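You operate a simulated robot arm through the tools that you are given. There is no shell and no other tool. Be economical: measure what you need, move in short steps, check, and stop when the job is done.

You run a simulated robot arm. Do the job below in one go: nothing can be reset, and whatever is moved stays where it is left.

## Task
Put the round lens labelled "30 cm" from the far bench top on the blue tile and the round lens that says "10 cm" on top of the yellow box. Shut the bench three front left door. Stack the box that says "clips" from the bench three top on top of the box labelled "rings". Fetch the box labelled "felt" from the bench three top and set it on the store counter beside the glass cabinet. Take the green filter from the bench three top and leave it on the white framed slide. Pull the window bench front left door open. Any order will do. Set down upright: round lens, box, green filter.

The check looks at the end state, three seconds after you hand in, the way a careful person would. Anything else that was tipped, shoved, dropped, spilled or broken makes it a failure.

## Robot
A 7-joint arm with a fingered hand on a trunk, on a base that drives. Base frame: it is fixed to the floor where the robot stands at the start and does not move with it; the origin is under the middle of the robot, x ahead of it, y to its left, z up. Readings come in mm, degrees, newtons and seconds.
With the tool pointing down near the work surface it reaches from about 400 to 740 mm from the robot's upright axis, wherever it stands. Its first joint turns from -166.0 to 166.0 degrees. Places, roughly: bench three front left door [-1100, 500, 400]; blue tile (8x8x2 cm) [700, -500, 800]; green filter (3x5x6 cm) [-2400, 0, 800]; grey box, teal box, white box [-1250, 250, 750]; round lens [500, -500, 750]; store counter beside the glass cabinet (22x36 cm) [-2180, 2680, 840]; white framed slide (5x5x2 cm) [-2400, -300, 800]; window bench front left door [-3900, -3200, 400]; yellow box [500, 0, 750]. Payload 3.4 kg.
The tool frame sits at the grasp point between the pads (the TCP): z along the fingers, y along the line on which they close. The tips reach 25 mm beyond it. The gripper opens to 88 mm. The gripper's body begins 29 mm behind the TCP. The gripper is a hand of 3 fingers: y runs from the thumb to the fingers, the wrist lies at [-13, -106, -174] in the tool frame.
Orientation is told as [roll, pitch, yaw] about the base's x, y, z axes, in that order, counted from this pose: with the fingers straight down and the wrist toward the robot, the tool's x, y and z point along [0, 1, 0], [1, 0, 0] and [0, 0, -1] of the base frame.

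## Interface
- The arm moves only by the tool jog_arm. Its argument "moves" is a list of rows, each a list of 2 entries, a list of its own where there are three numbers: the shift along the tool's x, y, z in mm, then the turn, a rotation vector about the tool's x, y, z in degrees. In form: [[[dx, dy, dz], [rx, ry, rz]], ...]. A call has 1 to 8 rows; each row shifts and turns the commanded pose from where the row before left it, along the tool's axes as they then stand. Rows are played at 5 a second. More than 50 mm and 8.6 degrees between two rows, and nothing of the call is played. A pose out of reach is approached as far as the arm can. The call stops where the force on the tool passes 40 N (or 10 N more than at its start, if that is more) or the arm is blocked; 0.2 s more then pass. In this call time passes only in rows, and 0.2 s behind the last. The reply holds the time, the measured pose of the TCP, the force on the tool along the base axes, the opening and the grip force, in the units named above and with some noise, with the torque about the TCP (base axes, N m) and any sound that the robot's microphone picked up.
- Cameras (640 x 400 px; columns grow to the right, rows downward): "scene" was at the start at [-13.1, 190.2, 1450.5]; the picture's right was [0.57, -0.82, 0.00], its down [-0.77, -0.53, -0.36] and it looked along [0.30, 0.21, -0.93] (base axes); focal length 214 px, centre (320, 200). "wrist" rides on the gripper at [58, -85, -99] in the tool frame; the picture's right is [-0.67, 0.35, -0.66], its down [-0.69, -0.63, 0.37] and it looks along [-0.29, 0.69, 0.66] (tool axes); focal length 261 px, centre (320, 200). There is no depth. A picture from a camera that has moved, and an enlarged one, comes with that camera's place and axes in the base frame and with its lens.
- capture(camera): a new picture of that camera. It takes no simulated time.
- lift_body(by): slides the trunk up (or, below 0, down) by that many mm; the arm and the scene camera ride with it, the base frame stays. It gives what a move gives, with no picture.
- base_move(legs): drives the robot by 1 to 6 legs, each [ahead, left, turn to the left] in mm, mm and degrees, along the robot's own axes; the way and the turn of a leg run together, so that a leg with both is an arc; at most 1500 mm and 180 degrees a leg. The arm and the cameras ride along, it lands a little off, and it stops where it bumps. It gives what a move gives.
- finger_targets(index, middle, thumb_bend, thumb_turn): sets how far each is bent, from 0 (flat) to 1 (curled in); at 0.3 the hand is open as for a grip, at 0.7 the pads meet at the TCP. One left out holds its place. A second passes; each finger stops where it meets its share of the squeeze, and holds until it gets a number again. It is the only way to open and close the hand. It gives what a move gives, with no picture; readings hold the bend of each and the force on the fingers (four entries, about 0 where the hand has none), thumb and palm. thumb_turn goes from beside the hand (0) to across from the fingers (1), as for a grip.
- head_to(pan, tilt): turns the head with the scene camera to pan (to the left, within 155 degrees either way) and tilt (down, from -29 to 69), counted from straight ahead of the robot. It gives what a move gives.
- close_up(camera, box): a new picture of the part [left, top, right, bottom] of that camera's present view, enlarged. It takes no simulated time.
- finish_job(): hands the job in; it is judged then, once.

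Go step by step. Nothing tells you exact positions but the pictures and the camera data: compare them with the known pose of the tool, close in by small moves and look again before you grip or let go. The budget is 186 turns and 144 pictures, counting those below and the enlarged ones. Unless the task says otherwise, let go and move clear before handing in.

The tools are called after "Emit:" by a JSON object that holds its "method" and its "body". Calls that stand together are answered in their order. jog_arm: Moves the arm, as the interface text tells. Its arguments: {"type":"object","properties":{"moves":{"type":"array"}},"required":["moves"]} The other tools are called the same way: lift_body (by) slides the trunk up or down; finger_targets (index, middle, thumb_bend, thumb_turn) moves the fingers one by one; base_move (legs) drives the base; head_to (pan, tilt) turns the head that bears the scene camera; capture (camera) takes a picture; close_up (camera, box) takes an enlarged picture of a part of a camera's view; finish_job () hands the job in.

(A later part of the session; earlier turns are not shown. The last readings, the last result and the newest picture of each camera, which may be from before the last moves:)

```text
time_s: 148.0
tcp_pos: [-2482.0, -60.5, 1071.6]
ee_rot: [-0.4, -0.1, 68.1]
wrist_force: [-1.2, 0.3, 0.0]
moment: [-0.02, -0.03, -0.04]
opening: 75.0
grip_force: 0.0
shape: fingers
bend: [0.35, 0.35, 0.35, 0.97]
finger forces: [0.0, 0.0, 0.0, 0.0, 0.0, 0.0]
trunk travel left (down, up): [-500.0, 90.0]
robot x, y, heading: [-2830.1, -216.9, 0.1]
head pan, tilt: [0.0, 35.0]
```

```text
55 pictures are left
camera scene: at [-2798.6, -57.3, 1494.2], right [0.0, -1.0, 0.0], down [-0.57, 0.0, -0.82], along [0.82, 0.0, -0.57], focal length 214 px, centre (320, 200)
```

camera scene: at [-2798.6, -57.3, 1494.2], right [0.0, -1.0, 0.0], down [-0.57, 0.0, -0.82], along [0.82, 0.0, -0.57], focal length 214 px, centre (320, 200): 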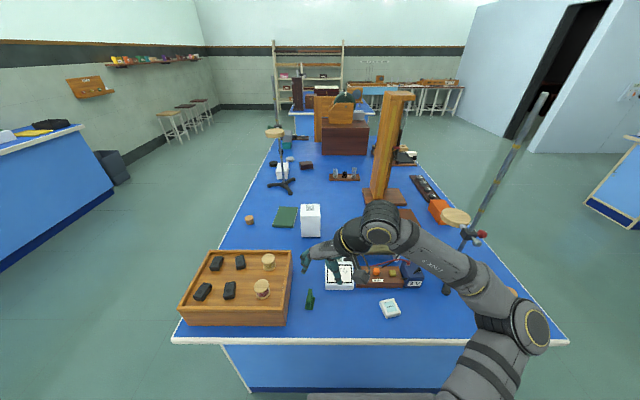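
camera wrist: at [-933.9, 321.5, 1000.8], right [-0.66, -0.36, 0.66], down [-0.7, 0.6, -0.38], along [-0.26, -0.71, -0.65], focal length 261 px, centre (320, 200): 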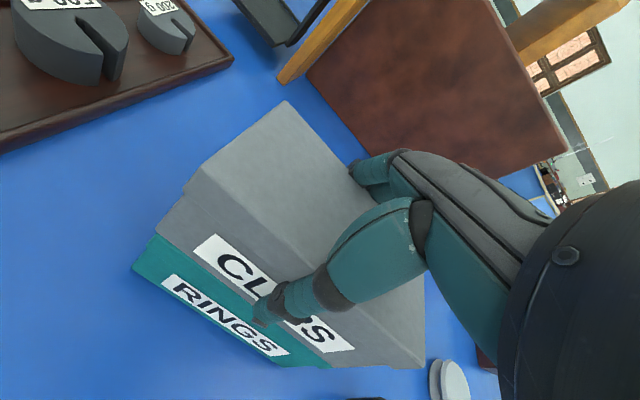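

The yaw is limited this close in; I move out over the filter, then turn further.

Emit:
{"method": "jog_arm", "body": {"moves": [[[-29.7, 34.7, 0], [0, 0, 0]], [[-29.7, 34.7, 15], [0, 0, 0]], [[0, 0, 30], [0, 0, -8]], [[0, 0, 30], [0, 0, -8]], [[0, 0, 30], [0, 0, -8]], [[0, 0, 0], [0, 0, -8]]]}}

Emit:
{"method": "capture", "body": {"camera": "wrist"}}

Emit:
{"method": "close_up", "body": {"camera": "scene", "box": [280, 230, 420, 330]}}

```text
time_s: 149.4
tcp_pos: [-2606.3, 100.2, 976.9]
ee_rot: [-0.5, 0.1, 100.0]
wrist_force: [0.2, -0.1, 0.0]
moment: [0.02, 0.01, -0.04]
opening: 74.6
grip_force: 0.0
shape: fingers
bend: [0.35, 0.35, 0.35, 0.97]
finger forces: [0.0, 0.1, 0.0, 0.0, 0.0, 0.0]
out of reach, approached as far as the arm can: row 1, 2, 3, 4, 5, 6
trunk travel left (down, up): [-500.0, 90.0]
robot x, y, heading: [-2827.0, -215.5, 0.2]
head pan, tilt: [0.0, 35.0]
```

```text
54 pictures are left
camera wrist: at [-2651.4, 8.0, 1076.3], right [0.59, 0.46, 0.66], down [0.79, -0.5, -0.36], along [0.17, 0.73, -0.66], focal length 261 px, centre (320, 200)
```

wrist: 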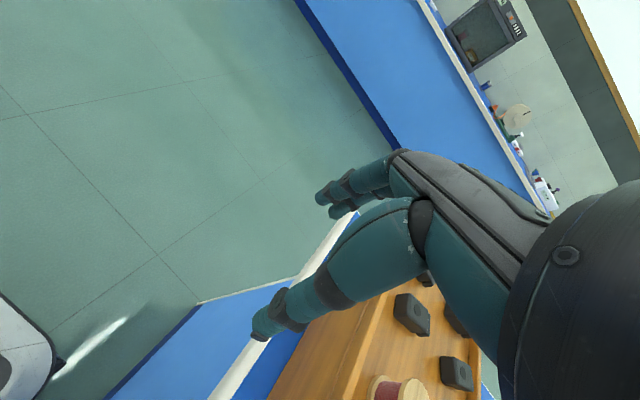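

```text
4.00 times, centred on (350, 280) of scene
camera zoom: at [-2798.7, -57.2, 1494.2], right [0.0, -1.0, 0.0], down [-0.57, 0.0, -0.82], along [0.82, 0.0, -0.57], focal length 858 px, centre (200, -120)
```

zoom: 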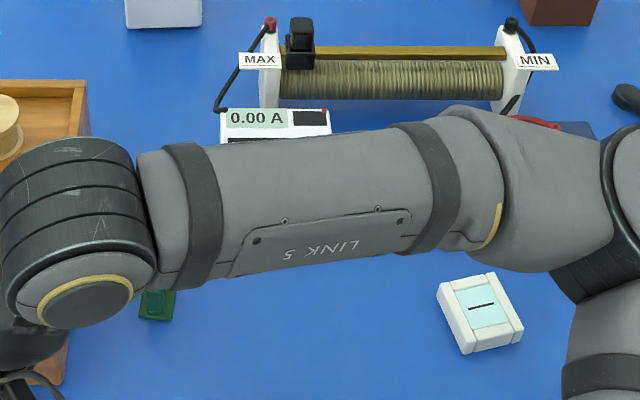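

That posture is awkward. A better stand is at about (-2850,150) heading -40°, gripping with yaw ≈-77° and placing with yaw ≈-50°. I back off, unwind the wrist first.

Emit:
{"method": "base_move", "body": {"legs": [[-150, 0, 0]]}}

Emit:
{"method": "jog_arm", "body": {"moves": [[[0, 0, -20], [0, 0, 8]], [[0, 0, -20], [0, 0, 8]], [[0, 0, -20], [0, 0, 8]], [[0, 0, -20], [0, 0, 8]], [[0, 0, 0], [0, 0, 8]], [[0, 0, 0], [0, 0, 8]], [[0, 0, 0], [0, 0, 8]], [[0, 0, 0], [0, 0, 8]]]}}

Emit:
{"method": "jog_arm", "body": {"moves": [[[-30, 30, 0], [0, 0, 8]], [[-30, 30, 0], [0, 0, 8]], [[-30, 30, 0], [0, 0, 8]], [[-30, 30, 0], [0, 0, 8]]]}}

```text
time_s: 150.8
tcp_pos: [-2756.8, 100.0, 978.3]
ee_rot: [-0.5, 0.0, 99.5]
wrist_force: [0.3, -0.1, 1.4]
moment: [-0.02, 0.0, -0.01]
opening: 74.6
grip_force: 0.1
shape: fingers
bend: [0.35, 0.35, 0.35, 0.97]
finger forces: [0.0, 0.0, 0.1, 0.1, 0.1, 0.1]
trunk travel left (down, up): [-500.0, 90.0]
robot x, y, heading: [-2976.9, -214.4, -0.1]
head pan, tilt: [0.0, 35.0]
```

```text
time_s: 152.6
tcp_pos: [-2757.8, 100.0, 1058.2]
ee_rot: [-0.3, -0.3, 35.4]
wrist_force: [-0.2, 0.2, -0.2]
moment: [-0.01, 0.01, 0.0]
opening: 75.1
grip_force: 0.1
shape: fingers
bend: [0.35, 0.35, 0.35, 0.97]
finger forces: [0.0, 0.1, 0.0, 0.0, 0.0, 0.0]
trunk travel left (down, up): [-500.0, 90.0]
robot x, y, heading: [-2978.5, -216.6, 0.0]
head pan, tilt: [0.0, 35.0]
```

```text
time_s: 153.6
tcp_pos: [-2599.7, 39.1, 1059.8]
ee_rot: [0.0, -0.5, 3.6]
wrist_force: [0.2, 0.3, -0.1]
moment: [0.01, 0.01, 0.03]
opening: 75.1
grip_force: 0.1
shape: fingers
bend: [0.35, 0.35, 0.35, 0.97]
finger forces: [0.0, 0.0, 0.0, 0.1, 0.1, 0.0]
trunk travel left (down, up): [-500.0, 90.0]
robot x, y, heading: [-2976.0, -212.1, -0.3]
head pan, tilt: [0.0, 35.0]
```

The arm is well again in front. I drive to the new stand.

Emit:
{"method": "base_move", "body": {"legs": [[0, 363, 0], [0, 0, -40], [96, 81, 0]]}}

Emit:
{"method": "head_to", "body": {"pan": 0, "tilt": 48}}

Emit:
{"method": "capture", "body": {"camera": "scene"}}

```text
time_s: 158.7
tcp_pos: [-2397.1, 103.8, 1058.1]
ee_rot: [-0.1, -0.6, -36.3]
wrist_force: [-0.4, 0.7, -0.7]
moment: [-0.01, 0.06, 0.03]
opening: 74.9
grip_force: 0.0
shape: fingers
bend: [0.35, 0.35, 0.35, 0.97]
finger forces: [0.0, 0.0, 0.0, 0.0, 0.0, 0.0]
trunk travel left (down, up): [-500.0, 90.0]
robot x, y, heading: [-2851.7, 153.5, -39.4]
head pan, tilt: [0.0, 35.0]
```

```text
time_s: 159.4
tcp_pos: [-2398.2, 105.0, 1058.7]
ee_rot: [0.0, -0.5, -36.3]
wrist_force: [-0.6, -0.2, -0.1]
moment: [0.0, 0.0, -0.02]
opening: 74.9
grip_force: 0.0
shape: fingers
bend: [0.35, 0.35, 0.35, 0.97]
finger forces: [0.0, 0.0, 0.0, 0.1, 0.0, 0.0]
trunk travel left (down, up): [-500.0, 90.0]
robot x, y, heading: [-2853.5, 151.4, -39.8]
head pan, tilt: [0.0, 48.0]
```

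```text
52 pictures are left
camera scene: at [-2735.0, 260.5, 1475.2], right [-0.64, -0.77, 0.0], down [-0.57, 0.48, -0.67], along [0.51, -0.43, -0.74], focal length 214 px, centre (320, 200)
```

scene: 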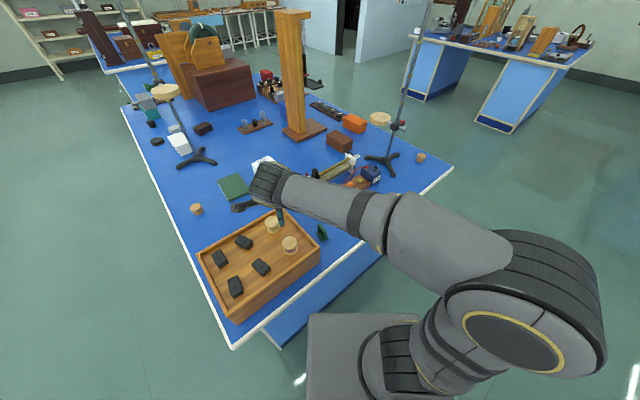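

The filter is confirmed at about (-2404,-17). I move above it turning to yaw -77°.

Emit:
{"method": "jog_arm", "body": {"moves": [[[-33.7, 22.8, 10], [0, 0, 0]], [[-33.7, 22.8, 10], [0, 0, 0]], [[-33.7, 22.8, 10], [0, 0, 0]], [[0, 0, 15], [0, 0, 8.2]], [[0, 0, 15], [0, 0, 8.2]], [[0, 0, 15], [0, 0, 8.2]], [[0, 0, 15], [0, 0, 8.2]], [[0, 0, 15], [0, 0, 8.2]]]}}

Emit:
{"method": "finger_targets", "body": {"index": 0.42, "middle": 0.42, "thumb_bend": 0.42}}

Emit:
{"method": "capture", "body": {"camera": "wrist"}}

Emit:
{"method": "close_up", "body": {"camera": "scene", "box": [260, 180, 400, 280]}}

```text
time_s: 161.2
tcp_pos: [-2401.7, -18.7, 954.2]
ee_rot: [0.2, -0.4, -77.4]
wrist_force: [-0.2, -0.1, 0.6]
moment: [-0.03, 0.0, 0.01]
opening: 74.8
grip_force: 0.1
shape: fingers
bend: [0.35, 0.35, 0.35, 0.97]
finger forces: [0.0, 0.1, 0.1, 0.1, 0.0, 0.0]
trunk travel left (down, up): [-500.0, 90.0]
robot x, y, heading: [-2854.0, 149.9, -39.7]
head pan, tilt: [0.0, 48.0]
```

```text
time_s: 162.2
tcp_pos: [-2400.5, -18.2, 954.8]
ee_rot: [0.3, -0.4, -77.2]
wrist_force: [0.3, 0.4, 0.2]
moment: [-0.02, 0.02, 0.0]
opening: 60.0
grip_force: 0.1
shape: fingers
bend: [0.42, 0.42, 0.42, 0.97]
finger forces: [0.0, 0.0, 0.0, 0.0, 0.1, 0.0]
trunk travel left (down, up): [-500.0, 90.0]
robot x, y, heading: [-2853.7, 149.2, -39.6]
head pan, tilt: [0.0, 48.0]
```

```text
51 pictures are left
camera wrist: at [-2365.7, 78.0, 1053.6], right [-0.58, -0.48, 0.65], down [-0.8, 0.46, -0.37], along [-0.12, -0.74, -0.66], focal length 261 px, centre (320, 200)
```

wrist: 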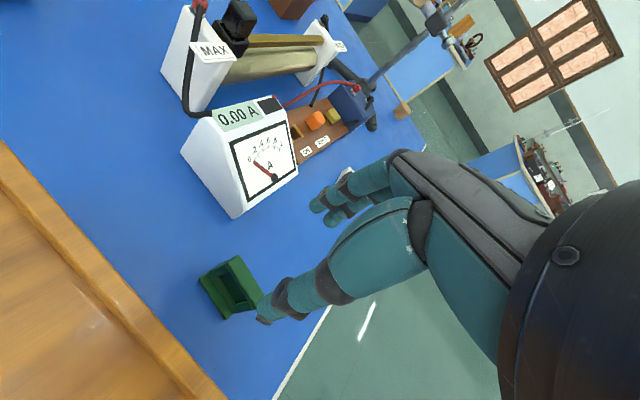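

```text
4.00 times, centred on (330, 230) of scene
camera zoom: at [-2734.9, 260.5, 1475.2], right [-0.64, -0.77, 0.0], down [-0.57, 0.48, -0.67], along [0.51, -0.43, -0.74], focal length 858 px, centre (280, 80)
```

zoom: 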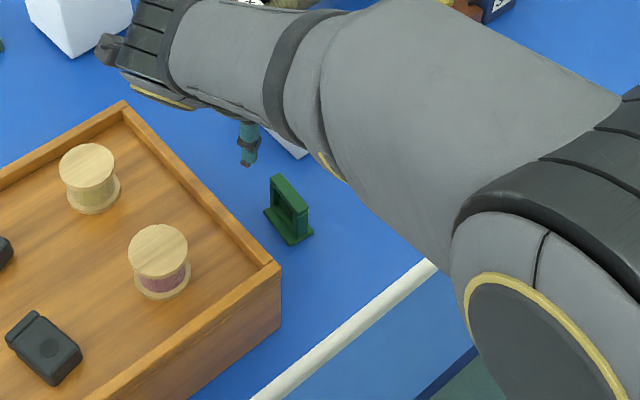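

The filter frame is at about (-2411,-27); the tray edge is at y≈32, so I narrow the hand a bit, shift and descend partway.

Emit:
{"method": "finger_targets", "body": {"index": 0.48, "middle": 0.48, "thumb_bend": 0.48}}

Emit:
{"method": "jog_arm", "body": {"moves": [[[-11.8, 6.5, 20], [0, 0, 0]], [[0, 0, 35], [0, 0, 0]]]}}

Emit:
{"method": "capture", "body": {"camera": "wrist"}}

Emit:
{"method": "close_up", "body": {"camera": "scene", "box": [270, 180, 370, 260]}}

```text
time_s: 163.2
tcp_pos: [-2402.3, -18.3, 954.9]
ee_rot: [0.2, -0.4, -77.3]
wrist_force: [0.4, -1.1, -0.1]
moment: [0.02, -0.01, 0.0]
opening: 46.5
grip_force: 0.0
shape: fingers
bend: [0.48, 0.48, 0.48, 0.97]
finger forces: [0.1, 0.1, 0.1, 0.0, 0.1, 0.0]
trunk travel left (down, up): [-500.0, 90.0]
robot x, y, heading: [-2850.2, 149.0, -39.7]
head pan, tilt: [0.0, 48.0]
```

```text
time_s: 163.8
tcp_pos: [-2412.5, -27.3, 901.4]
ee_rot: [0.3, -0.4, -77.4]
wrist_force: [0.0, 0.5, -0.3]
moment: [0.0, 0.02, -0.01]
opening: 46.6
grip_force: 0.1
shape: fingers
bend: [0.48, 0.48, 0.48, 0.97]
finger forces: [0.0, 0.1, 0.0, 0.0, 0.0, 0.0]
trunk travel left (down, up): [-500.0, 90.0]
robot x, y, heading: [-2846.8, 149.7, -40.0]
head pan, tilt: [0.0, 48.0]
```

```text
49 pictures are left
camera wrist: at [-2375.0, 68.6, 999.1], right [-0.58, -0.48, 0.65], down [-0.8, 0.46, -0.37], along [-0.12, -0.74, -0.66], focal length 261 px, centre (320, 200)
```

wrist: 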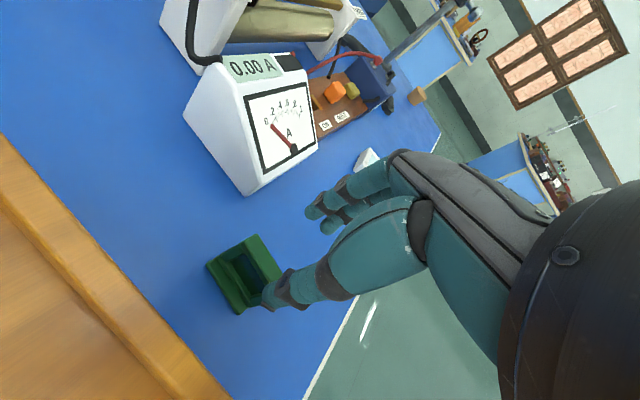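

```text
5.00 times, centred on (320, 220) of scene
camera zoom: at [-2734.8, 260.4, 1475.2], right [-0.64, -0.77, 0.0], down [-0.57, 0.48, -0.67], along [0.51, -0.43, -0.74], focal length 1072 px, centre (320, 100)
```

zoom: 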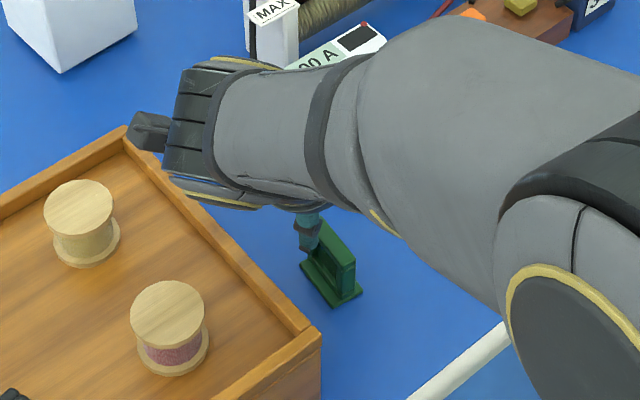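

The hand straddles the filter line correctly. I descend and close.

Emit:
{"method": "jog_arm", "body": {"moves": [[[2, 0, 30], [0, 0, 0]], [[0, 0, 30], [0, 0, 0]]]}}

Emit:
{"method": "capture", "body": {"camera": "wrist"}}

```text
time_s: 164.4
tcp_pos: [-2410.2, -27.5, 841.2]
ee_rot: [0.4, -0.5, -77.3]
wrist_force: [0.2, -0.9, -0.4]
moment: [0.03, 0.0, 0.02]
opening: 46.4
grip_force: 0.1
shape: fingers
bend: [0.48, 0.48, 0.48, 0.97]
finger forces: [0.0, 0.0, 0.0, 0.0, 0.1, 0.0]
trunk travel left (down, up): [-500.0, 90.0]
robot x, y, heading: [-2851.3, 153.7, -39.9]
head pan, tilt: [0.0, 48.0]
```

```text
47 pictures are left
camera wrist: at [-2372.8, 68.7, 938.7], right [-0.58, -0.48, 0.65], down [-0.8, 0.46, -0.37], along [-0.12, -0.74, -0.66], focal length 261 px, centre (320, 200)
```

wrist: 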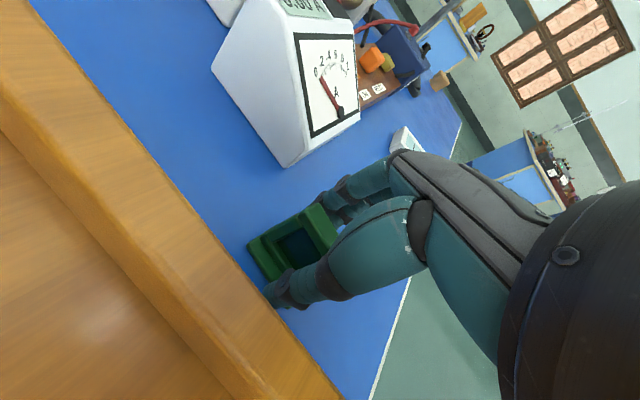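

The frame is between thumb and fingers. I close and lift.

Emit:
{"method": "finger_targets", "body": {"index": 0.75, "middle": 0.75, "thumb_bend": 0.75}}

Emit:
{"method": "jog_arm", "body": {"moves": [[[0, 0, -20], [0, 0, 0]], [[0, 0, -40], [0, 0, 0]], [[0, 0, -40], [0, 0, 0]]]}}

Emit:
{"method": "capture", "body": {"camera": "wrist"}}

```text
time_s: 165.4
tcp_pos: [-2409.2, -27.8, 841.0]
ee_rot: [0.4, -0.5, -77.3]
wrist_force: [-0.1, -0.2, 0.1]
moment: [0.01, -0.01, 0.0]
opening: 5.9
grip_force: 11.0
shape: fingers
bend: [0.73, 0.74, 0.66, 0.96]
finger forces: [7.6, 3.3, 0.1, 0.0, 11.0, 0.0]
trunk travel left (down, up): [-500.0, 90.0]
robot x, y, heading: [-2852.7, 156.1, -39.6]
head pan, tilt: [0.0, 48.0]
```

```text
time_s: 166.2
tcp_pos: [-2410.2, -27.7, 938.9]
ee_rot: [0.3, -0.4, -77.3]
wrist_force: [0.2, -0.3, -0.1]
moment: [0.01, 0.01, 0.01]
opening: 6.4
grip_force: 11.1
shape: fingers
bend: [0.73, 0.74, 0.66, 0.96]
finger forces: [7.7, 3.2, 0.0, 0.0, 11.0, 0.0]
trunk travel left (down, up): [-500.0, 90.0]
robot x, y, heading: [-2853.8, 151.5, -39.6]
head pan, tilt: [0.0, 48.0]
```

```text
46 pictures are left
camera wrist: at [-2374.1, 69.0, 1038.1], right [-0.58, -0.48, 0.65], down [-0.8, 0.46, -0.37], along [-0.12, -0.74, -0.66], focal length 261 px, centre (320, 200)
```

wrist: 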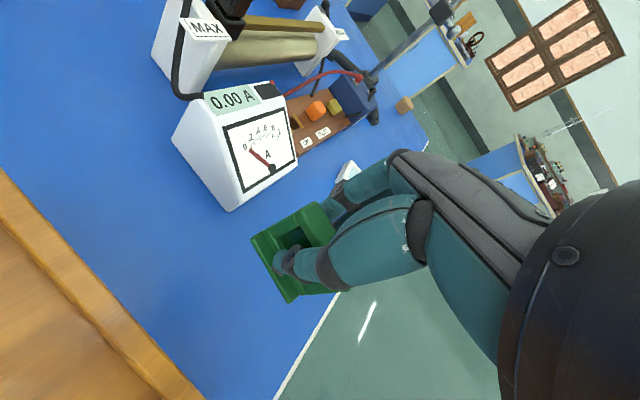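

The filter is held upright. I carry it over to the slide, turning to yaw ≈-50°.

Emit:
{"method": "jog_arm", "body": {"moves": [[[-11.9, 40.5, -5], [0, 0, 0]], [[-11.9, 40.5, 0], [0, 0, 0]], [[-11.9, 40.5, 0], [0, 0, 0]], [[-11.9, 40.5, 0], [0, 0, 0]], [[-11.9, 30, 0], [0, 0, 0]]]}}

Emit:
{"method": "jog_arm", "body": {"moves": [[[0, 0, 0], [0, 0, -6.75]], [[0, 0, 0], [0, 0, -6.75]], [[0, 0, 0], [0, 0, -6.75]], [[0, 0, 0], [0, 0, -6.75]]]}}

Emit:
{"method": "capture", "body": {"camera": "wrist"}}

Emit:
{"method": "close_up", "body": {"camera": "scene", "box": [330, 180, 430, 260]}}

```text
time_s: 167.4
tcp_pos: [-2425.7, -228.1, 947.1]
ee_rot: [0.4, -0.4, -77.4]
wrist_force: [-0.3, -0.4, -1.0]
moment: [0.04, 0.0, 0.02]
opening: 6.2
grip_force: 11.0
shape: fingers
bend: [0.73, 0.74, 0.66, 0.96]
finger forces: [7.8, 3.2, 0.0, 0.0, 11.0, 0.1]
trunk travel left (down, up): [-500.0, 90.0]
robot x, y, heading: [-2851.5, 151.6, -39.9]
head pan, tilt: [0.0, 48.0]
```

```text
time_s: 168.4
tcp_pos: [-2425.4, -225.8, 945.9]
ee_rot: [0.2, -0.5, -50.1]
wrist_force: [-1.0, 0.5, 0.6]
moment: [-0.03, 0.04, 0.0]
opening: 6.1
grip_force: 11.0
shape: fingers
bend: [0.73, 0.74, 0.66, 0.96]
finger forces: [7.8, 3.1, 0.1, 0.1, 11.0, 0.0]
trunk travel left (down, up): [-500.0, 90.0]
robot x, y, heading: [-2853.1, 150.0, -40.1]
head pan, tilt: [0.0, 48.0]
```

```text
45 pictures are left
camera wrist: at [-2437.3, -123.6, 1044.3], right [-0.3, -0.69, 0.66], down [-0.93, 0.04, -0.37], along [0.23, -0.72, -0.65], focal length 261 px, centre (320, 200)
```

wrist: 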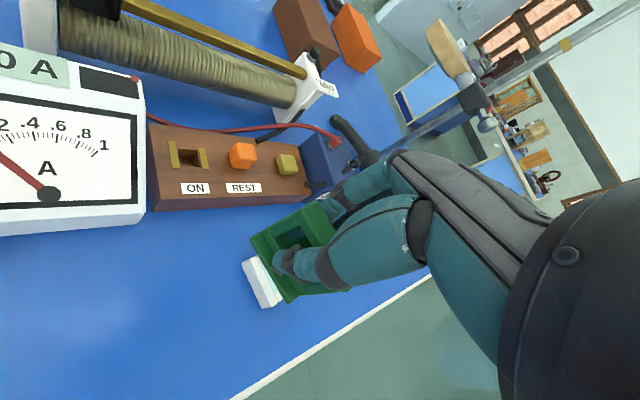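

```text
5.00 times, centred on (380, 220) of scene
camera zoom: at [-2735.1, 260.3, 1475.2], right [-0.64, -0.77, 0.0], down [-0.57, 0.48, -0.67], along [0.51, -0.43, -0.74], focal length 1072 px, centre (20, 100)
```

zoom: 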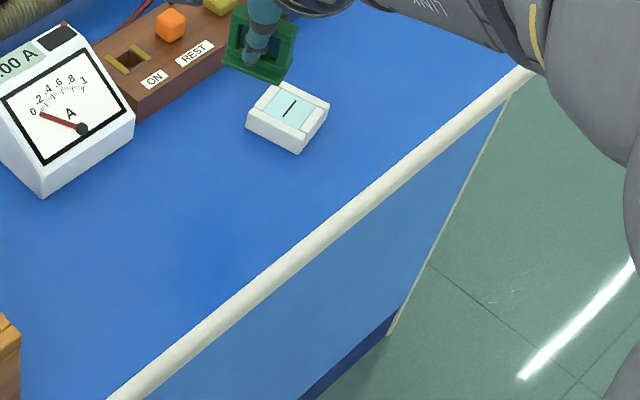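

The slide is at (-2424,-297), turned ~20°, matching the filter's angle now. I move over it and lower partway.

Emit:
{"method": "jog_arm", "body": {"moves": [[[-20.5, 24.5, 0], [0, 0, 0]], [[-20.5, 24.5, 0], [0, 0, 0]], [[0, 0, 35], [0, 0, 0]], [[0, 0, 25], [0, 0, 0]]]}}

Emit:
{"method": "capture", "body": {"camera": "wrist"}}

Emit:
{"method": "close_up", "body": {"camera": "scene", "box": [340, 180, 420, 240]}}

```text
time_s: 169.4
tcp_pos: [-2426.7, -292.2, 886.8]
ee_rot: [0.1, -0.6, -50.4]
wrist_force: [0.5, 0.2, -0.2]
moment: [-0.03, 0.02, -0.05]
opening: 6.0
grip_force: 11.4
shape: fingers
bend: [0.73, 0.74, 0.66, 0.96]
finger forces: [7.8, 3.2, 0.0, 0.0, 11.0, 0.0]
trunk travel left (down, up): [-500.0, 90.0]
robot x, y, heading: [-2852.1, 153.4, -40.0]
head pan, tilt: [0.0, 48.0]
```

```text
43 pictures are left
camera wrist: at [-2437.5, -188.4, 985.0], right [-0.3, -0.69, 0.66], down [-0.93, 0.04, -0.37], along [0.23, -0.72, -0.65], focal length 261 px, centre (320, 200)
```

wrist: 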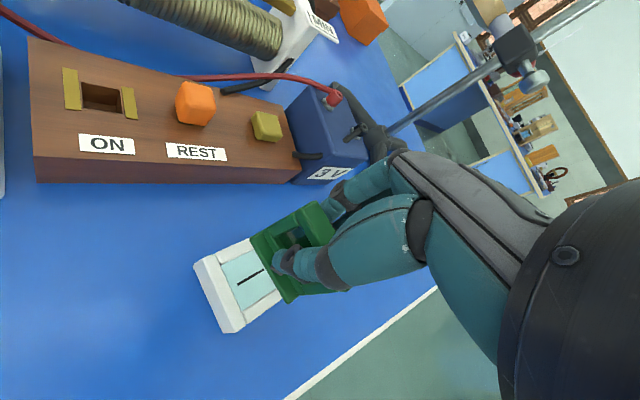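

```text
6.67 times, centred on (380, 210) of scene
camera zoom: at [-2734.8, 260.4, 1475.2], right [-0.64, -0.77, 0.0], down [-0.57, 0.48, -0.67], along [0.51, -0.43, -0.74], focal length 1430 px, centre (-80, 133)
```

zoom: 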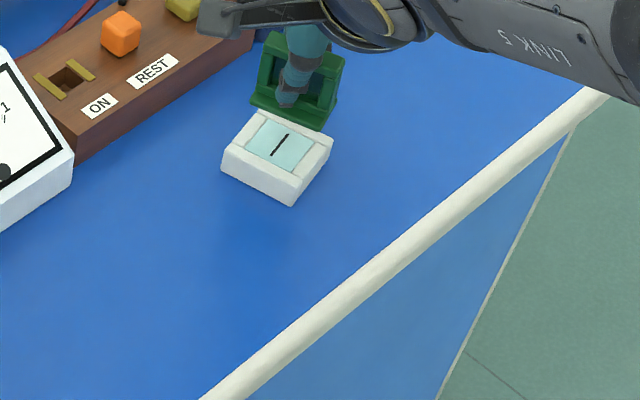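

The filter is ~11 mm too far in -y relative to the slide. I correct and lower stepwise.

Emit:
{"method": "jog_arm", "body": {"moves": [[[5.5, -9.7, 0], [0, 0, 0]], [[0, 0, 18], [0, 0, 0]]]}}

Emit:
{"method": "close_up", "body": {"camera": "scene", "box": [340, 180, 420, 240]}}

Emit:
{"method": "jog_arm", "body": {"moves": [[[0, 0, 3], [0, 0, 0]]]}}

Emit:
{"method": "jog_arm", "body": {"moves": [[[0, 0, 2], [0, 0, 0]]]}}

```text
time_s: 170.0
tcp_pos: [-2427.9, -281.1, 869.4]
ee_rot: [0.1, -0.6, -50.4]
wrist_force: [-0.3, -1.3, -0.4]
moment: [-0.02, 0.02, -0.04]
opening: 6.0
grip_force: 10.6
shape: fingers
bend: [0.73, 0.74, 0.66, 0.96]
finger forces: [7.8, 3.0, 0.1, 0.0, 11.0, 0.0]
trunk travel left (down, up): [-500.0, 90.0]
robot x, y, heading: [-2849.2, 152.4, -39.7]
head pan, tilt: [0.0, 48.0]
```

```text
6.67 times, centred on (380, 210) of scene
camera zoom: at [-2734.8, 260.5, 1475.2], right [-0.64, -0.77, 0.0], down [-0.57, 0.48, -0.67], along [0.51, -0.43, -0.74], focal length 1430 px, centre (-80, 133)
```

zoom: 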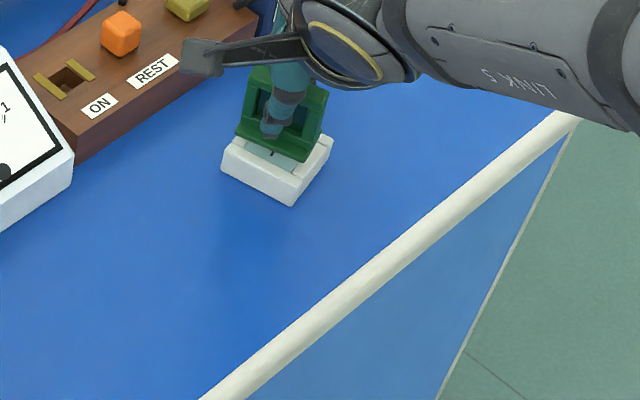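

```text
time_s: 170.4
tcp_pos: [-2428.8, -280.8, 865.6]
ee_rot: [0.1, -0.6, -50.3]
wrist_force: [0.3, 0.4, -0.4]
moment: [0.01, 0.01, -0.01]
opening: 6.0
grip_force: 11.1
shape: fingers
bend: [0.73, 0.74, 0.66, 0.96]
finger forces: [7.7, 3.1, 0.0, 0.0, 11.0, 0.0]
trunk travel left (down, up): [-500.0, 90.0]
robot x, y, heading: [-2849.5, 148.9, -39.7]
head pan, tilt: [0.0, 48.0]
```

```text
time_s: 170.8
tcp_pos: [-2427.2, -281.1, 863.5]
ee_rot: [0.1, -0.6, -50.3]
wrist_force: [0.0, -0.1, -1.0]
moment: [0.01, -0.02, 0.0]
opening: 6.0
grip_force: 10.4
shape: fingers
bend: [0.73, 0.74, 0.66, 0.96]
finger forces: [7.7, 3.1, 0.0, 0.0, 11.0, 0.1]
trunk travel left (down, up): [-500.0, 90.0]
robot x, y, heading: [-2853.2, 152.4, -39.6]
head pan, tilt: [0.0, 48.0]
```

Alignment is now within a couple of mm. I keep lowering until contact.

Emit:
{"method": "jog_arm", "body": {"moves": [[[0, 0, 2], [0, 0, 0]]]}}

Emit:
{"method": "jog_arm", "body": {"moves": [[[0, 0, 1.5], [0, 0, 0]]]}}

Emit:
{"method": "jog_arm", "body": {"moves": [[[0, 0, 1.5], [0, 0, 0]]]}}

```text
time_s: 171.2
tcp_pos: [-2427.4, -281.8, 862.1]
ee_rot: [0.0, -0.4, -50.3]
wrist_force: [0.1, 0.2, -0.2]
moment: [0.01, 0.01, 0.0]
opening: 6.0
grip_force: 11.1
shape: fingers
bend: [0.73, 0.74, 0.66, 0.96]
finger forces: [7.8, 3.2, 0.0, 0.0, 11.0, 0.1]
trunk travel left (down, up): [-500.0, 90.0]
robot x, y, heading: [-2854.2, 151.6, -39.9]
head pan, tilt: [0.0, 48.0]
```

```text
time_s: 171.6
tcp_pos: [-2427.5, -280.6, 860.5]
ee_rot: [0.1, -0.5, -50.3]
wrist_force: [0.2, 0.1, 0.2]
moment: [0.01, -0.02, 0.02]
opening: 6.1
grip_force: 11.4
shape: fingers
bend: [0.73, 0.74, 0.66, 0.96]
finger forces: [7.7, 3.1, 0.0, 0.1, 11.0, 0.0]
trunk travel left (down, up): [-500.0, 90.0]
robot x, y, heading: [-2854.5, 150.0, -39.6]
head pan, tilt: [0.0, 48.0]
```

```text
time_s: 172.0
tcp_pos: [-2428.5, -281.2, 859.7]
ee_rot: [0.1, -0.5, -50.3]
wrist_force: [1.1, -1.5, 4.8]
moment: [0.02, -0.01, -0.01]
opening: 5.8
grip_force: 12.0
shape: fingers
bend: [0.74, 0.74, 0.66, 0.96]
finger forces: [8.5, 4.6, 0.0, 0.0, 10.9, 0.0]
trunk travel left (down, up): [-500.0, 90.0]
robot x, y, heading: [-2846.2, 149.0, -40.0]
head pan, tilt: [0.0, 48.0]
```

Light contact (≈5 N). I release and rise, then check.

Emit:
{"method": "finger_targets", "body": {"index": 0.45, "middle": 0.45, "thumb_bend": 0.45}}

Emit:
{"method": "jog_arm", "body": {"moves": [[[0, 0, -30], [0, 0, 0]], [[0, 0, -45], [0, 0, 0]], [[0, 0, -45], [0, 0, 0]], [[0, -30, -35], [0, 0, 0]]]}}

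Emit:
{"method": "close_up", "body": {"camera": "scene", "box": [340, 180, 420, 240]}}

```text
time_s: 173.0
tcp_pos: [-2425.2, -280.2, 858.9]
ee_rot: [0.1, -0.6, -50.3]
wrist_force: [-0.5, -0.6, 0.6]
moment: [-0.02, -0.01, 0.0]
opening: 51.8
grip_force: 0.0
shape: fingers
bend: [0.45, 0.45, 0.45, 0.97]
finger forces: [0.1, 0.0, 0.1, 0.1, 0.1, 0.0]
trunk travel left (down, up): [-500.0, 90.0]
robot x, y, heading: [-2852.9, 150.7, -39.6]
head pan, tilt: [0.0, 48.0]
```

```text
time_s: 174.0
tcp_pos: [-2446.6, -256.3, 1014.9]
ee_rot: [0.1, -0.5, -50.3]
wrist_force: [-0.3, -1.0, 0.5]
moment: [0.04, 0.01, -0.02]
opening: 52.5
grip_force: 0.1
shape: fingers
bend: [0.45, 0.45, 0.45, 0.97]
finger forces: [0.0, 0.0, 0.0, 0.0, 0.0, 0.0]
trunk travel left (down, up): [-500.0, 90.0]
robot x, y, heading: [-2852.2, 151.4, -39.9]
head pan, tilt: [0.0, 48.0]
```

```text
6.67 times, centred on (380, 210) of scene
camera zoom: at [-2735.2, 260.7, 1475.2], right [-0.64, -0.77, 0.0], down [-0.57, 0.48, -0.67], along [0.51, -0.43, -0.74], focal length 1430 px, centre (-80, 133)
```

zoom: 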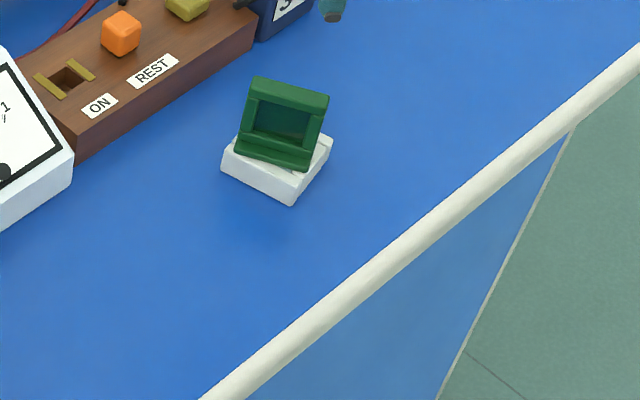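

The green filter stands on the slide. I retract and drive into the -y aisle to search for "felt" from the other side (on the way to the window bench).

Emit:
{"method": "jog_arm", "body": {"moves": [[[0, -48, 0], [0, 0, -5]], [[0, -48, 0], [0, 0, -5]], [[0, -48, 0], [0, 0, 0]]]}}

Emit:
{"method": "base_move", "body": {"legs": [[-100, -84, 0], [0, 0, -50], [1400, 0, 0]]}}

Emit:
{"method": "head_to", "body": {"pan": 125, "tilt": 20}}

Emit:
{"method": "capture", "body": {"camera": "scene"}}

```text
time_s: 174.8
tcp_pos: [-2549.4, -155.9, 1012.7]
ee_rot: [-0.1, -0.7, -40.3]
wrist_force: [0.2, 0.6, 0.2]
moment: [0.01, 0.0, -0.04]
opening: 52.3
grip_force: 0.0
shape: fingers
bend: [0.45, 0.45, 0.45, 0.97]
finger forces: [0.1, 0.0, 0.1, 0.1, 0.0, 0.0]
trunk travel left (down, up): [-500.0, 90.0]
robot x, y, heading: [-2853.3, 150.2, -40.1]
head pan, tilt: [0.0, 48.0]
```

```text
time_s: 185.1
tcp_pos: [-3020.8, -1695.7, 1011.5]
ee_rot: [0.0, -0.4, -90.1]
wrist_force: [0.4, 0.2, -0.2]
moment: [-0.01, -0.02, 0.02]
opening: 52.4
grip_force: 0.1
shape: fingers
bend: [0.45, 0.45, 0.45, 0.97]
finger forces: [0.0, 0.0, 0.0, 0.0, 0.0, 0.1]
trunk travel left (down, up): [-500.0, 90.0]
robot x, y, heading: [-2977.9, -1264.2, -89.7]
head pan, tilt: [0.0, 48.0]
```

```text
time_s: 187.1
tcp_pos: [-3021.1, -1695.0, 1011.0]
ee_rot: [0.1, -0.6, -90.1]
wrist_force: [-0.9, -0.4, 0.6]
moment: [-0.01, 0.0, -0.02]
opening: 52.1
grip_force: 0.0
shape: fingers
bend: [0.45, 0.45, 0.45, 0.97]
finger forces: [0.0, 0.0, 0.1, 0.0, 0.0, 0.1]
trunk travel left (down, up): [-500.0, 90.0]
robot x, y, heading: [-2981.5, -1264.4, -89.8]
head pan, tilt: [125.0, 20.0]
```

```text
39 pictures are left
camera scene: at [-2746.6, -1151.7, 1518.0], right [0.58, -0.82, 0.0], down [-0.28, -0.2, -0.94], along [0.77, 0.54, -0.34], focal length 214 px, centre (320, 200)
```

scene: 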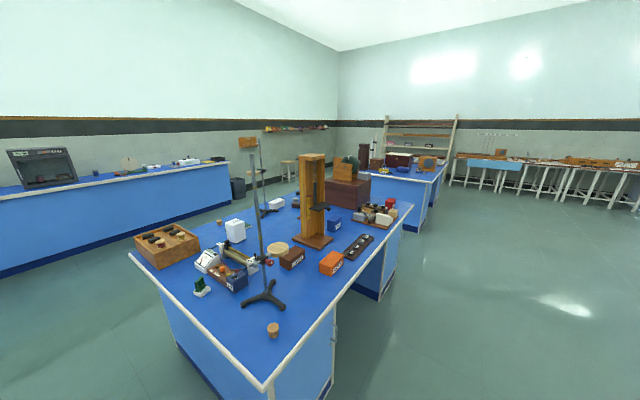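

Labels are visible on this side of the orange, brown and blue boxes. I enlarge.

Emit:
{"method": "close_up", "body": {"camera": "scene", "box": [270, 190, 410, 290]}}

```text
4.00 times, centred on (340, 240) of scene
camera zoom: at [-2746.6, -1151.7, 1518.0], right [0.58, -0.82, 0.0], down [-0.28, -0.2, -0.94], along [0.77, 0.54, -0.34], focal length 858 px, centre (240, 40)
```

zoom: 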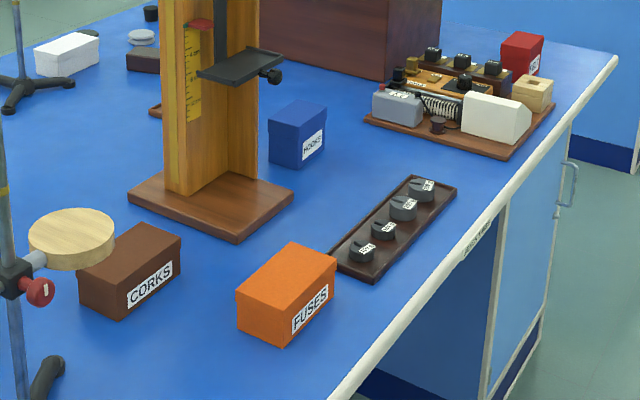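

Labels read CORKS, FUSES, HOOKS; the red box further along (about (-860,-625)) is likely FELT. Since I am near, I look at the window bench first.

Emit:
{"method": "head_to", "body": {"pan": -25, "tilt": 20}}

Emit:
{"method": "capture", "body": {"camera": "scene"}}

```text
time_s: 189.4
tcp_pos: [-3021.0, -1696.5, 1010.7]
ee_rot: [0.0, -0.6, -90.1]
wrist_force: [-0.2, 0.5, -0.2]
moment: [0.01, -0.03, 0.0]
opening: 52.6
grip_force: 0.1
shape: fingers
bend: [0.45, 0.45, 0.45, 0.97]
finger forces: [0.0, 0.0, 0.1, 0.0, 0.0, 0.0]
trunk travel left (down, up): [-500.0, 90.0]
robot x, y, heading: [-2981.2, -1266.6, -89.9]
head pan, tilt: [-25.0, 20.0]
```

```text
37 pictures are left
camera scene: at [-2861.4, -1290.2, 1518.1], right [-0.91, 0.42, 0.0], down [0.14, 0.31, -0.94], along [-0.39, -0.85, -0.34], focal length 214 px, centre (320, 200)
```

scene: 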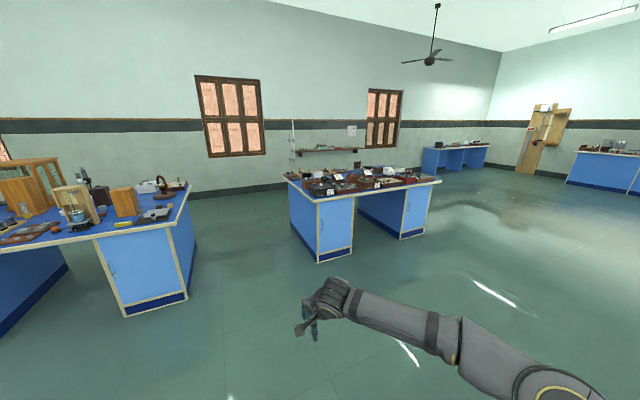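

The window bench's left pedestal face is at y≈-3200, x from about -3700 to -4200. I zoom on its door.

Emit:
{"method": "close_up", "body": {"camera": "scene", "box": [270, 165, 450, 275]}}

```text
3.56 times, centred on (360, 220) of scene
camera zoom: at [-2861.4, -1290.2, 1518.1], right [-0.91, 0.42, 0.0], down [0.14, 0.31, -0.94], along [-0.39, -0.85, -0.34], focal length 763 px, centre (178, 129)
```

zoom: 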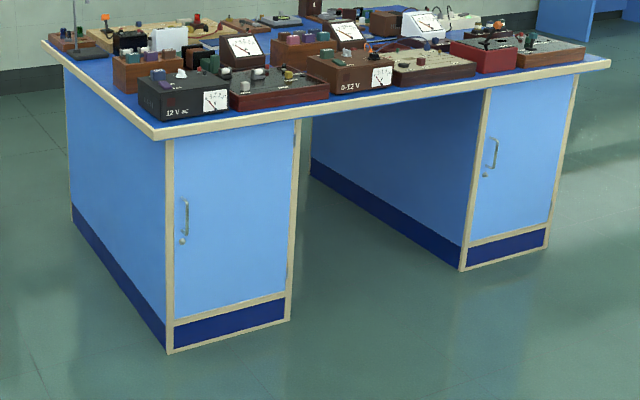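

The door handle is a vertical bar at about (-3755,-3140), z≈405–530, hinge on the far right side. I drive to about (-3331,-2716) heading -135°, so the downward hand can straddle the bar.

Emit:
{"method": "base_move", "body": {"legs": [[1100, -351, 0], [350, 0, 0], [0, 0, -45]]}}

Emit:
{"method": "head_to", "body": {"pan": 0, "tilt": 45}}

Emit:
{"method": "capture", "body": {"camera": "scene"}}

```text
time_s: 199.2
tcp_pos: [-3663.1, -2982.3, 1012.1]
ee_rot: [0.0, -0.4, -135.9]
wrist_force: [0.2, 0.1, 0.1]
moment: [0.01, 0.0, 0.01]
opening: 52.3
grip_force: 0.0
shape: fingers
bend: [0.45, 0.45, 0.45, 0.97]
finger forces: [0.1, 0.0, 0.0, 0.0, 0.0, 0.0]
trunk travel left (down, up): [-500.0, 90.0]
robot x, y, heading: [-3324.4, -2711.8, -135.6]
head pan, tilt: [-25.0, 20.0]
```

```text
time_s: 200.1
tcp_pos: [-3662.4, -2982.8, 1011.3]
ee_rot: [0.0, -0.4, -135.9]
wrist_force: [0.5, -0.1, -1.3]
moment: [0.02, -0.04, 0.01]
opening: 52.3
grip_force: 0.2
shape: fingers
bend: [0.45, 0.45, 0.45, 0.97]
finger forces: [0.1, 0.0, 0.0, 0.0, 0.1, 0.0]
trunk travel left (down, up): [-500.0, 90.0]
robot x, y, heading: [-3325.3, -2710.6, -135.4]
head pan, tilt: [0.0, 45.0]
```

```text
35 pictures are left
camera scene: at [-3230.6, -2839.6, 1479.5], right [-0.7, 0.71, 0.0], down [0.5, 0.49, -0.71], along [-0.51, -0.5, -0.71], focal length 214 px, centre (320, 200)
```

scene: 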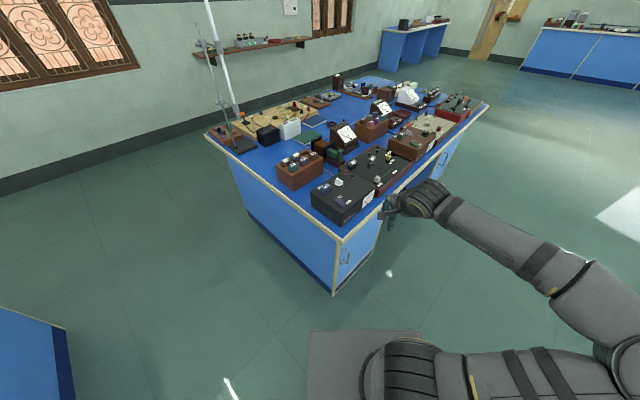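

Emit:
{"method": "close_up", "body": {"camera": "scene", "box": [310, 190, 430, 310]}}

```text
3.33 times, centred on (370, 250) of scene
camera zoom: at [-3230.6, -2839.6, 1479.5], right [-0.7, 0.71, 0.0], down [0.5, 0.49, -0.71], along [-0.51, -0.5, -0.71], focal length 715 px, centre (153, 33)
```

zoom: 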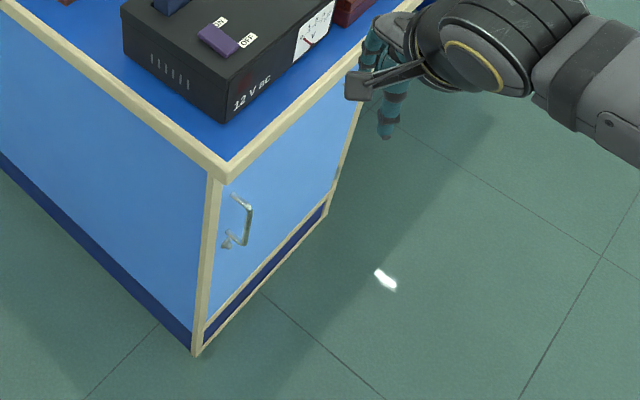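

The bar is at about (-3750,-3145), z 422–528, 33 mm off the door; the bench rim overhangs to y≈-3123. I lower the trunk with the hand in front of the rim, then turn the hand to yaw 180° in front of the handle.

Emit:
{"method": "lift_body", "body": {"by": -400}}

Emit:
{"method": "lift_body", "body": {"by": -90}}

Emit:
{"method": "finger_targets", "body": {"index": 0.3, "middle": 0.3, "thumb_bend": 0.3}}

Emit:
{"method": "jog_arm", "body": {"moves": [[[-13, 45, 0], [0, 0, 0]], [[-13, 45, 0], [0, 0, 0]], [[0, 0, 0], [0, 0, 7.4]], [[0, 0, 0], [0, 0, 7.4]], [[0, 0, 0], [0, 0, 7.4]], [[0, 0, 0], [0, 0, 7.4]], [[0, 0, 0], [0, 0, 7.4]], [[0, 0, 0], [0, 0, 7.4]]]}}

Emit:
{"method": "capture", "body": {"camera": "wrist"}}

Emit:
{"method": "capture", "body": {"camera": "scene"}}

```text
time_s: 203.9
tcp_pos: [-3661.3, -2982.7, 610.6]
ee_rot: [0.0, -0.5, -136.0]
wrist_force: [-0.8, 0.6, 0.3]
moment: [0.0, -0.02, -0.02]
opening: 52.4
grip_force: 0.1
shape: fingers
bend: [0.45, 0.45, 0.45, 0.97]
finger forces: [0.0, 0.0, 0.0, 0.0, 0.1, 0.0]
trunk travel left (down, up): [-100.0, 490.0]
robot x, y, heading: [-3329.2, -2710.6, -135.5]
head pan, tilt: [0.0, 45.0]
```

```text
time_s: 205.2
tcp_pos: [-3662.6, -2982.6, 521.1]
ee_rot: [-0.1, -0.5, -136.0]
wrist_force: [0.3, -0.1, 0.2]
moment: [-0.01, -0.01, -0.02]
opening: 51.9
grip_force: 0.1
shape: fingers
bend: [0.45, 0.45, 0.45, 0.97]
finger forces: [0.0, 0.0, 0.0, 0.0, 0.1, 0.1]
trunk travel left (down, up): [-10.0, 580.0]
robot x, y, heading: [-3329.7, -2711.5, -135.4]
head pan, tilt: [0.0, 45.0]
```

```text
time_s: 206.2
tcp_pos: [-3662.8, -2983.0, 522.3]
ee_rot: [0.0, -0.4, -135.9]
wrist_force: [0.5, 0.6, 0.9]
moment: [-0.01, 0.0, 0.0]
opening: 84.6
grip_force: 0.0
shape: fingers
bend: [0.3, 0.3, 0.3, 0.97]
finger forces: [0.0, 0.0, 0.1, 0.0, 0.1, 0.0]
trunk travel left (down, up): [-10.0, 580.0]
robot x, y, heading: [-3328.0, -2712.1, -135.8]
head pan, tilt: [0.0, 45.0]
```

```text
time_s: 208.0
tcp_pos: [-3746.0, -3027.2, 521.5]
ee_rot: [0.4, -0.4, 179.4]
wrist_force: [-0.4, 0.1, 0.7]
moment: [0.01, 0.0, 0.0]
opening: 84.4
grip_force: 0.0
shape: fingers
bend: [0.3, 0.3, 0.3, 0.97]
finger forces: [0.0, 0.0, 0.1, 0.0, 0.0, 0.1]
trunk travel left (down, up): [-10.0, 580.0]
robot x, y, heading: [-3325.5, -2715.6, -135.5]
head pan, tilt: [0.0, 45.0]
```

```text
33 pictures are left
camera wrist: at [-3661.0, -3084.4, 620.6], right [-0.34, 0.68, 0.65], down [0.63, 0.68, -0.38], along [-0.7, 0.29, -0.66], focal length 261 px, centre (320, 200)
```

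wrist: 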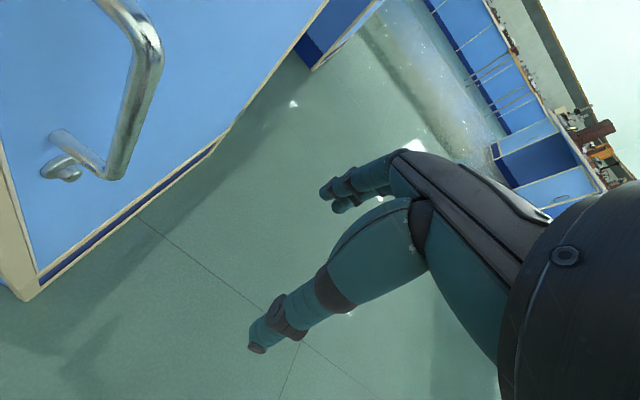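

```text
32 pictures are left
camera scene: at [-3230.5, -2839.6, 989.4], right [-0.7, 0.71, 0.0], down [0.5, 0.5, -0.71], along [-0.5, -0.5, -0.71], focal length 214 px, centre (320, 200)
```

scene: 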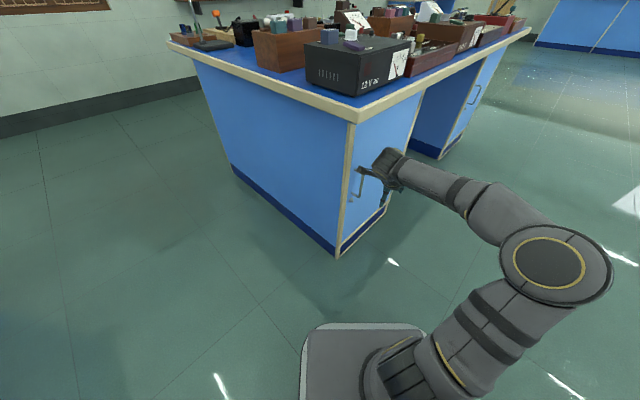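

Bar confirmed at (-3750,-3140), z 415–535. I slide the hand toward the door with the bar between thumb and fingers, stopping partway to look.

Emit:
{"method": "jog_arm", "body": {"moves": [[[35, 4, 6], [0, 0, 0]], [[35, 0, 0], [0, 0, 0]]]}}

Emit:
{"method": "capture", "body": {"camera": "wrist"}}

Emit:
{"method": "close_up", "body": {"camera": "scene", "box": [320, 110, 440, 220]}}

```text
time_s: 208.6
tcp_pos: [-3749.4, -3098.6, 515.3]
ee_rot: [0.4, -0.4, 179.6]
wrist_force: [0.7, -0.8, 0.5]
moment: [0.0, 0.0, -0.05]
opening: 84.5
grip_force: 0.0
shape: fingers
bend: [0.3, 0.3, 0.3, 0.97]
finger forces: [0.0, 0.1, 0.1, 0.0, 0.1, 0.1]
trunk travel left (down, up): [-10.0, 580.0]
robot x, y, heading: [-3326.3, -2710.2, -135.8]
head pan, tilt: [0.0, 45.0]
```

```text
31 pictures are left
camera wrist: at [-3665.5, -3155.4, 614.8], right [-0.34, 0.68, 0.65], down [0.63, 0.68, -0.37], along [-0.7, 0.29, -0.66], focal length 261 px, centre (320, 200)
```

wrist: 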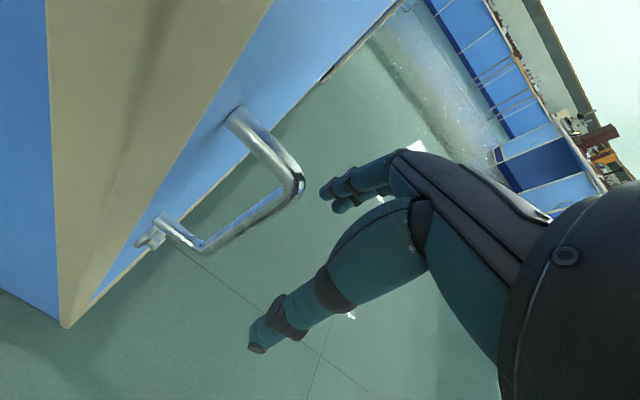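

```text
3.64 times, centred on (380, 165) of scene
camera zoom: at [-3230.5, -2839.6, 989.4], right [-0.7, 0.71, 0.0], down [0.5, 0.5, -0.71], along [-0.5, -0.5, -0.71], focal length 780 px, centre (102, 327)
```

zoom: 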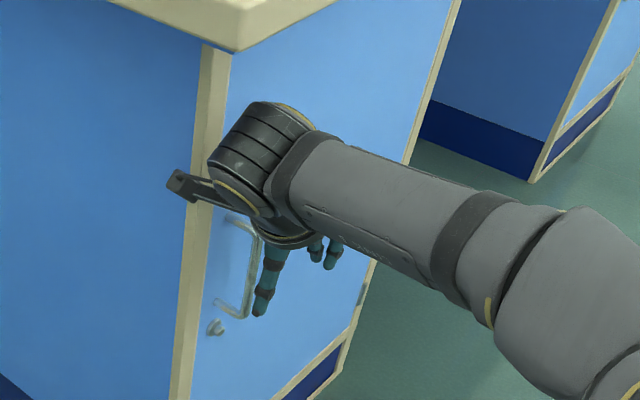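

The bar is at y≈-3134. I move 36 mm more and close the hand on it.

Emit:
{"method": "jog_arm", "body": {"moves": [[[20, 0, 0], [0, 0, 0]], [[16, 0, 0], [0, 0, 0]]]}}

Emit:
{"method": "finger_targets", "body": {"index": 0.75, "middle": 0.75, "thumb_bend": 0.75}}

Emit:
{"method": "capture", "body": {"camera": "wrist"}}

```text
time_s: 209.2
tcp_pos: [-3748.5, -3132.2, 517.7]
ee_rot: [0.4, -0.4, 179.7]
wrist_force: [-0.4, 0.5, -0.6]
moment: [0.02, 0.04, -0.01]
opening: 84.4
grip_force: 0.0
shape: fingers
bend: [0.3, 0.3, 0.3, 0.97]
finger forces: [0.1, 0.0, 0.0, 0.0, 0.0, 0.0]
trunk travel left (down, up): [-10.0, 580.0]
robot x, y, heading: [-3326.2, -2715.2, -135.6]
head pan, tilt: [0.0, 45.0]
```

```text
time_s: 210.2
tcp_pos: [-3747.5, -3132.5, 516.8]
ee_rot: [0.4, -0.4, 179.7]
wrist_force: [11.8, 0.4, -2.9]
moment: [-0.01, -0.24, 0.06]
opening: 3.9
grip_force: 7.0
shape: fingers
bend: [0.74, 0.75, 0.63, 0.97]
finger forces: [1.5, 0.1, 0.0, 0.1, 12.5, 0.1]
trunk travel left (down, up): [-10.0, 580.0]
robot x, y, heading: [-3328.7, -2709.6, -135.5]
head pan, tilt: [0.0, 45.0]
```

```text
29 pictures are left
camera wrist: at [-3663.7, -3190.3, 615.7], right [-0.34, 0.68, 0.65], down [0.63, 0.68, -0.37], along [-0.7, 0.28, -0.66], focal length 261 px, centre (320, 200)
```

wrist: 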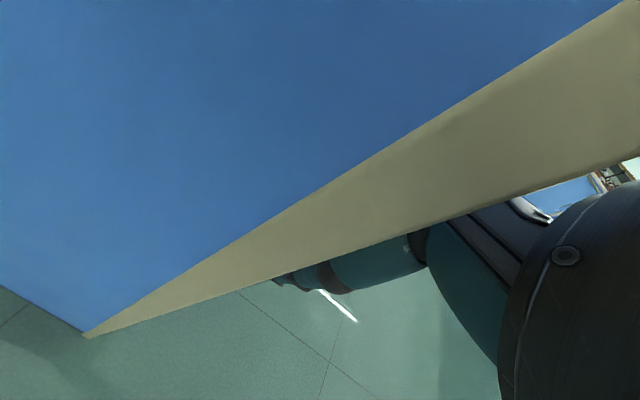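

The thumb presses the bar and the fingers are closed around/behind it. I pull gently outward and watch the force.

Emit:
{"method": "jog_arm", "body": {"moves": [[[-10, 0, 0], [0, 0, 0]], [[-12, 0, 0], [0, 0, -1.5]], [[-12, 0, 0], [0, 0, -1.5]]]}}

Emit:
{"method": "close_up", "body": {"camera": "scene", "box": [320, 90, 460, 230]}}

```text
time_s: 211.0
tcp_pos: [-3751.3, -3098.7, 516.8]
ee_rot: [0.5, -0.5, -177.4]
wrist_force: [5.4, 1.3, 0.8]
moment: [0.06, -0.15, -0.01]
opening: 2.8
grip_force: 6.5
shape: fingers
bend: [0.75, 0.75, 0.64, 0.97]
finger forces: [4.6, 0.0, 0.0, 0.0, 9.3, 0.1]
trunk travel left (down, up): [-10.0, 580.0]
robot x, y, heading: [-3327.7, -2712.2, -135.5]
head pan, tilt: [0.0, 45.0]
```

```text
2.86 times, centred on (390, 160) of scene
camera zoom: at [-3230.3, -2839.6, 989.4], right [-0.7, 0.71, 0.0], down [0.5, 0.5, -0.71], along [-0.51, -0.5, -0.71], focal length 613 px, centre (120, 314)
```

zoom: 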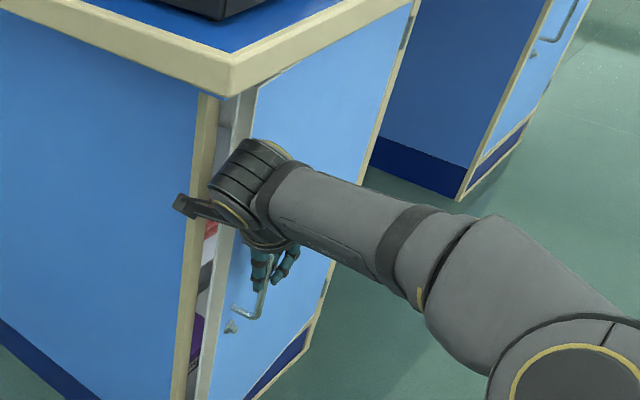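

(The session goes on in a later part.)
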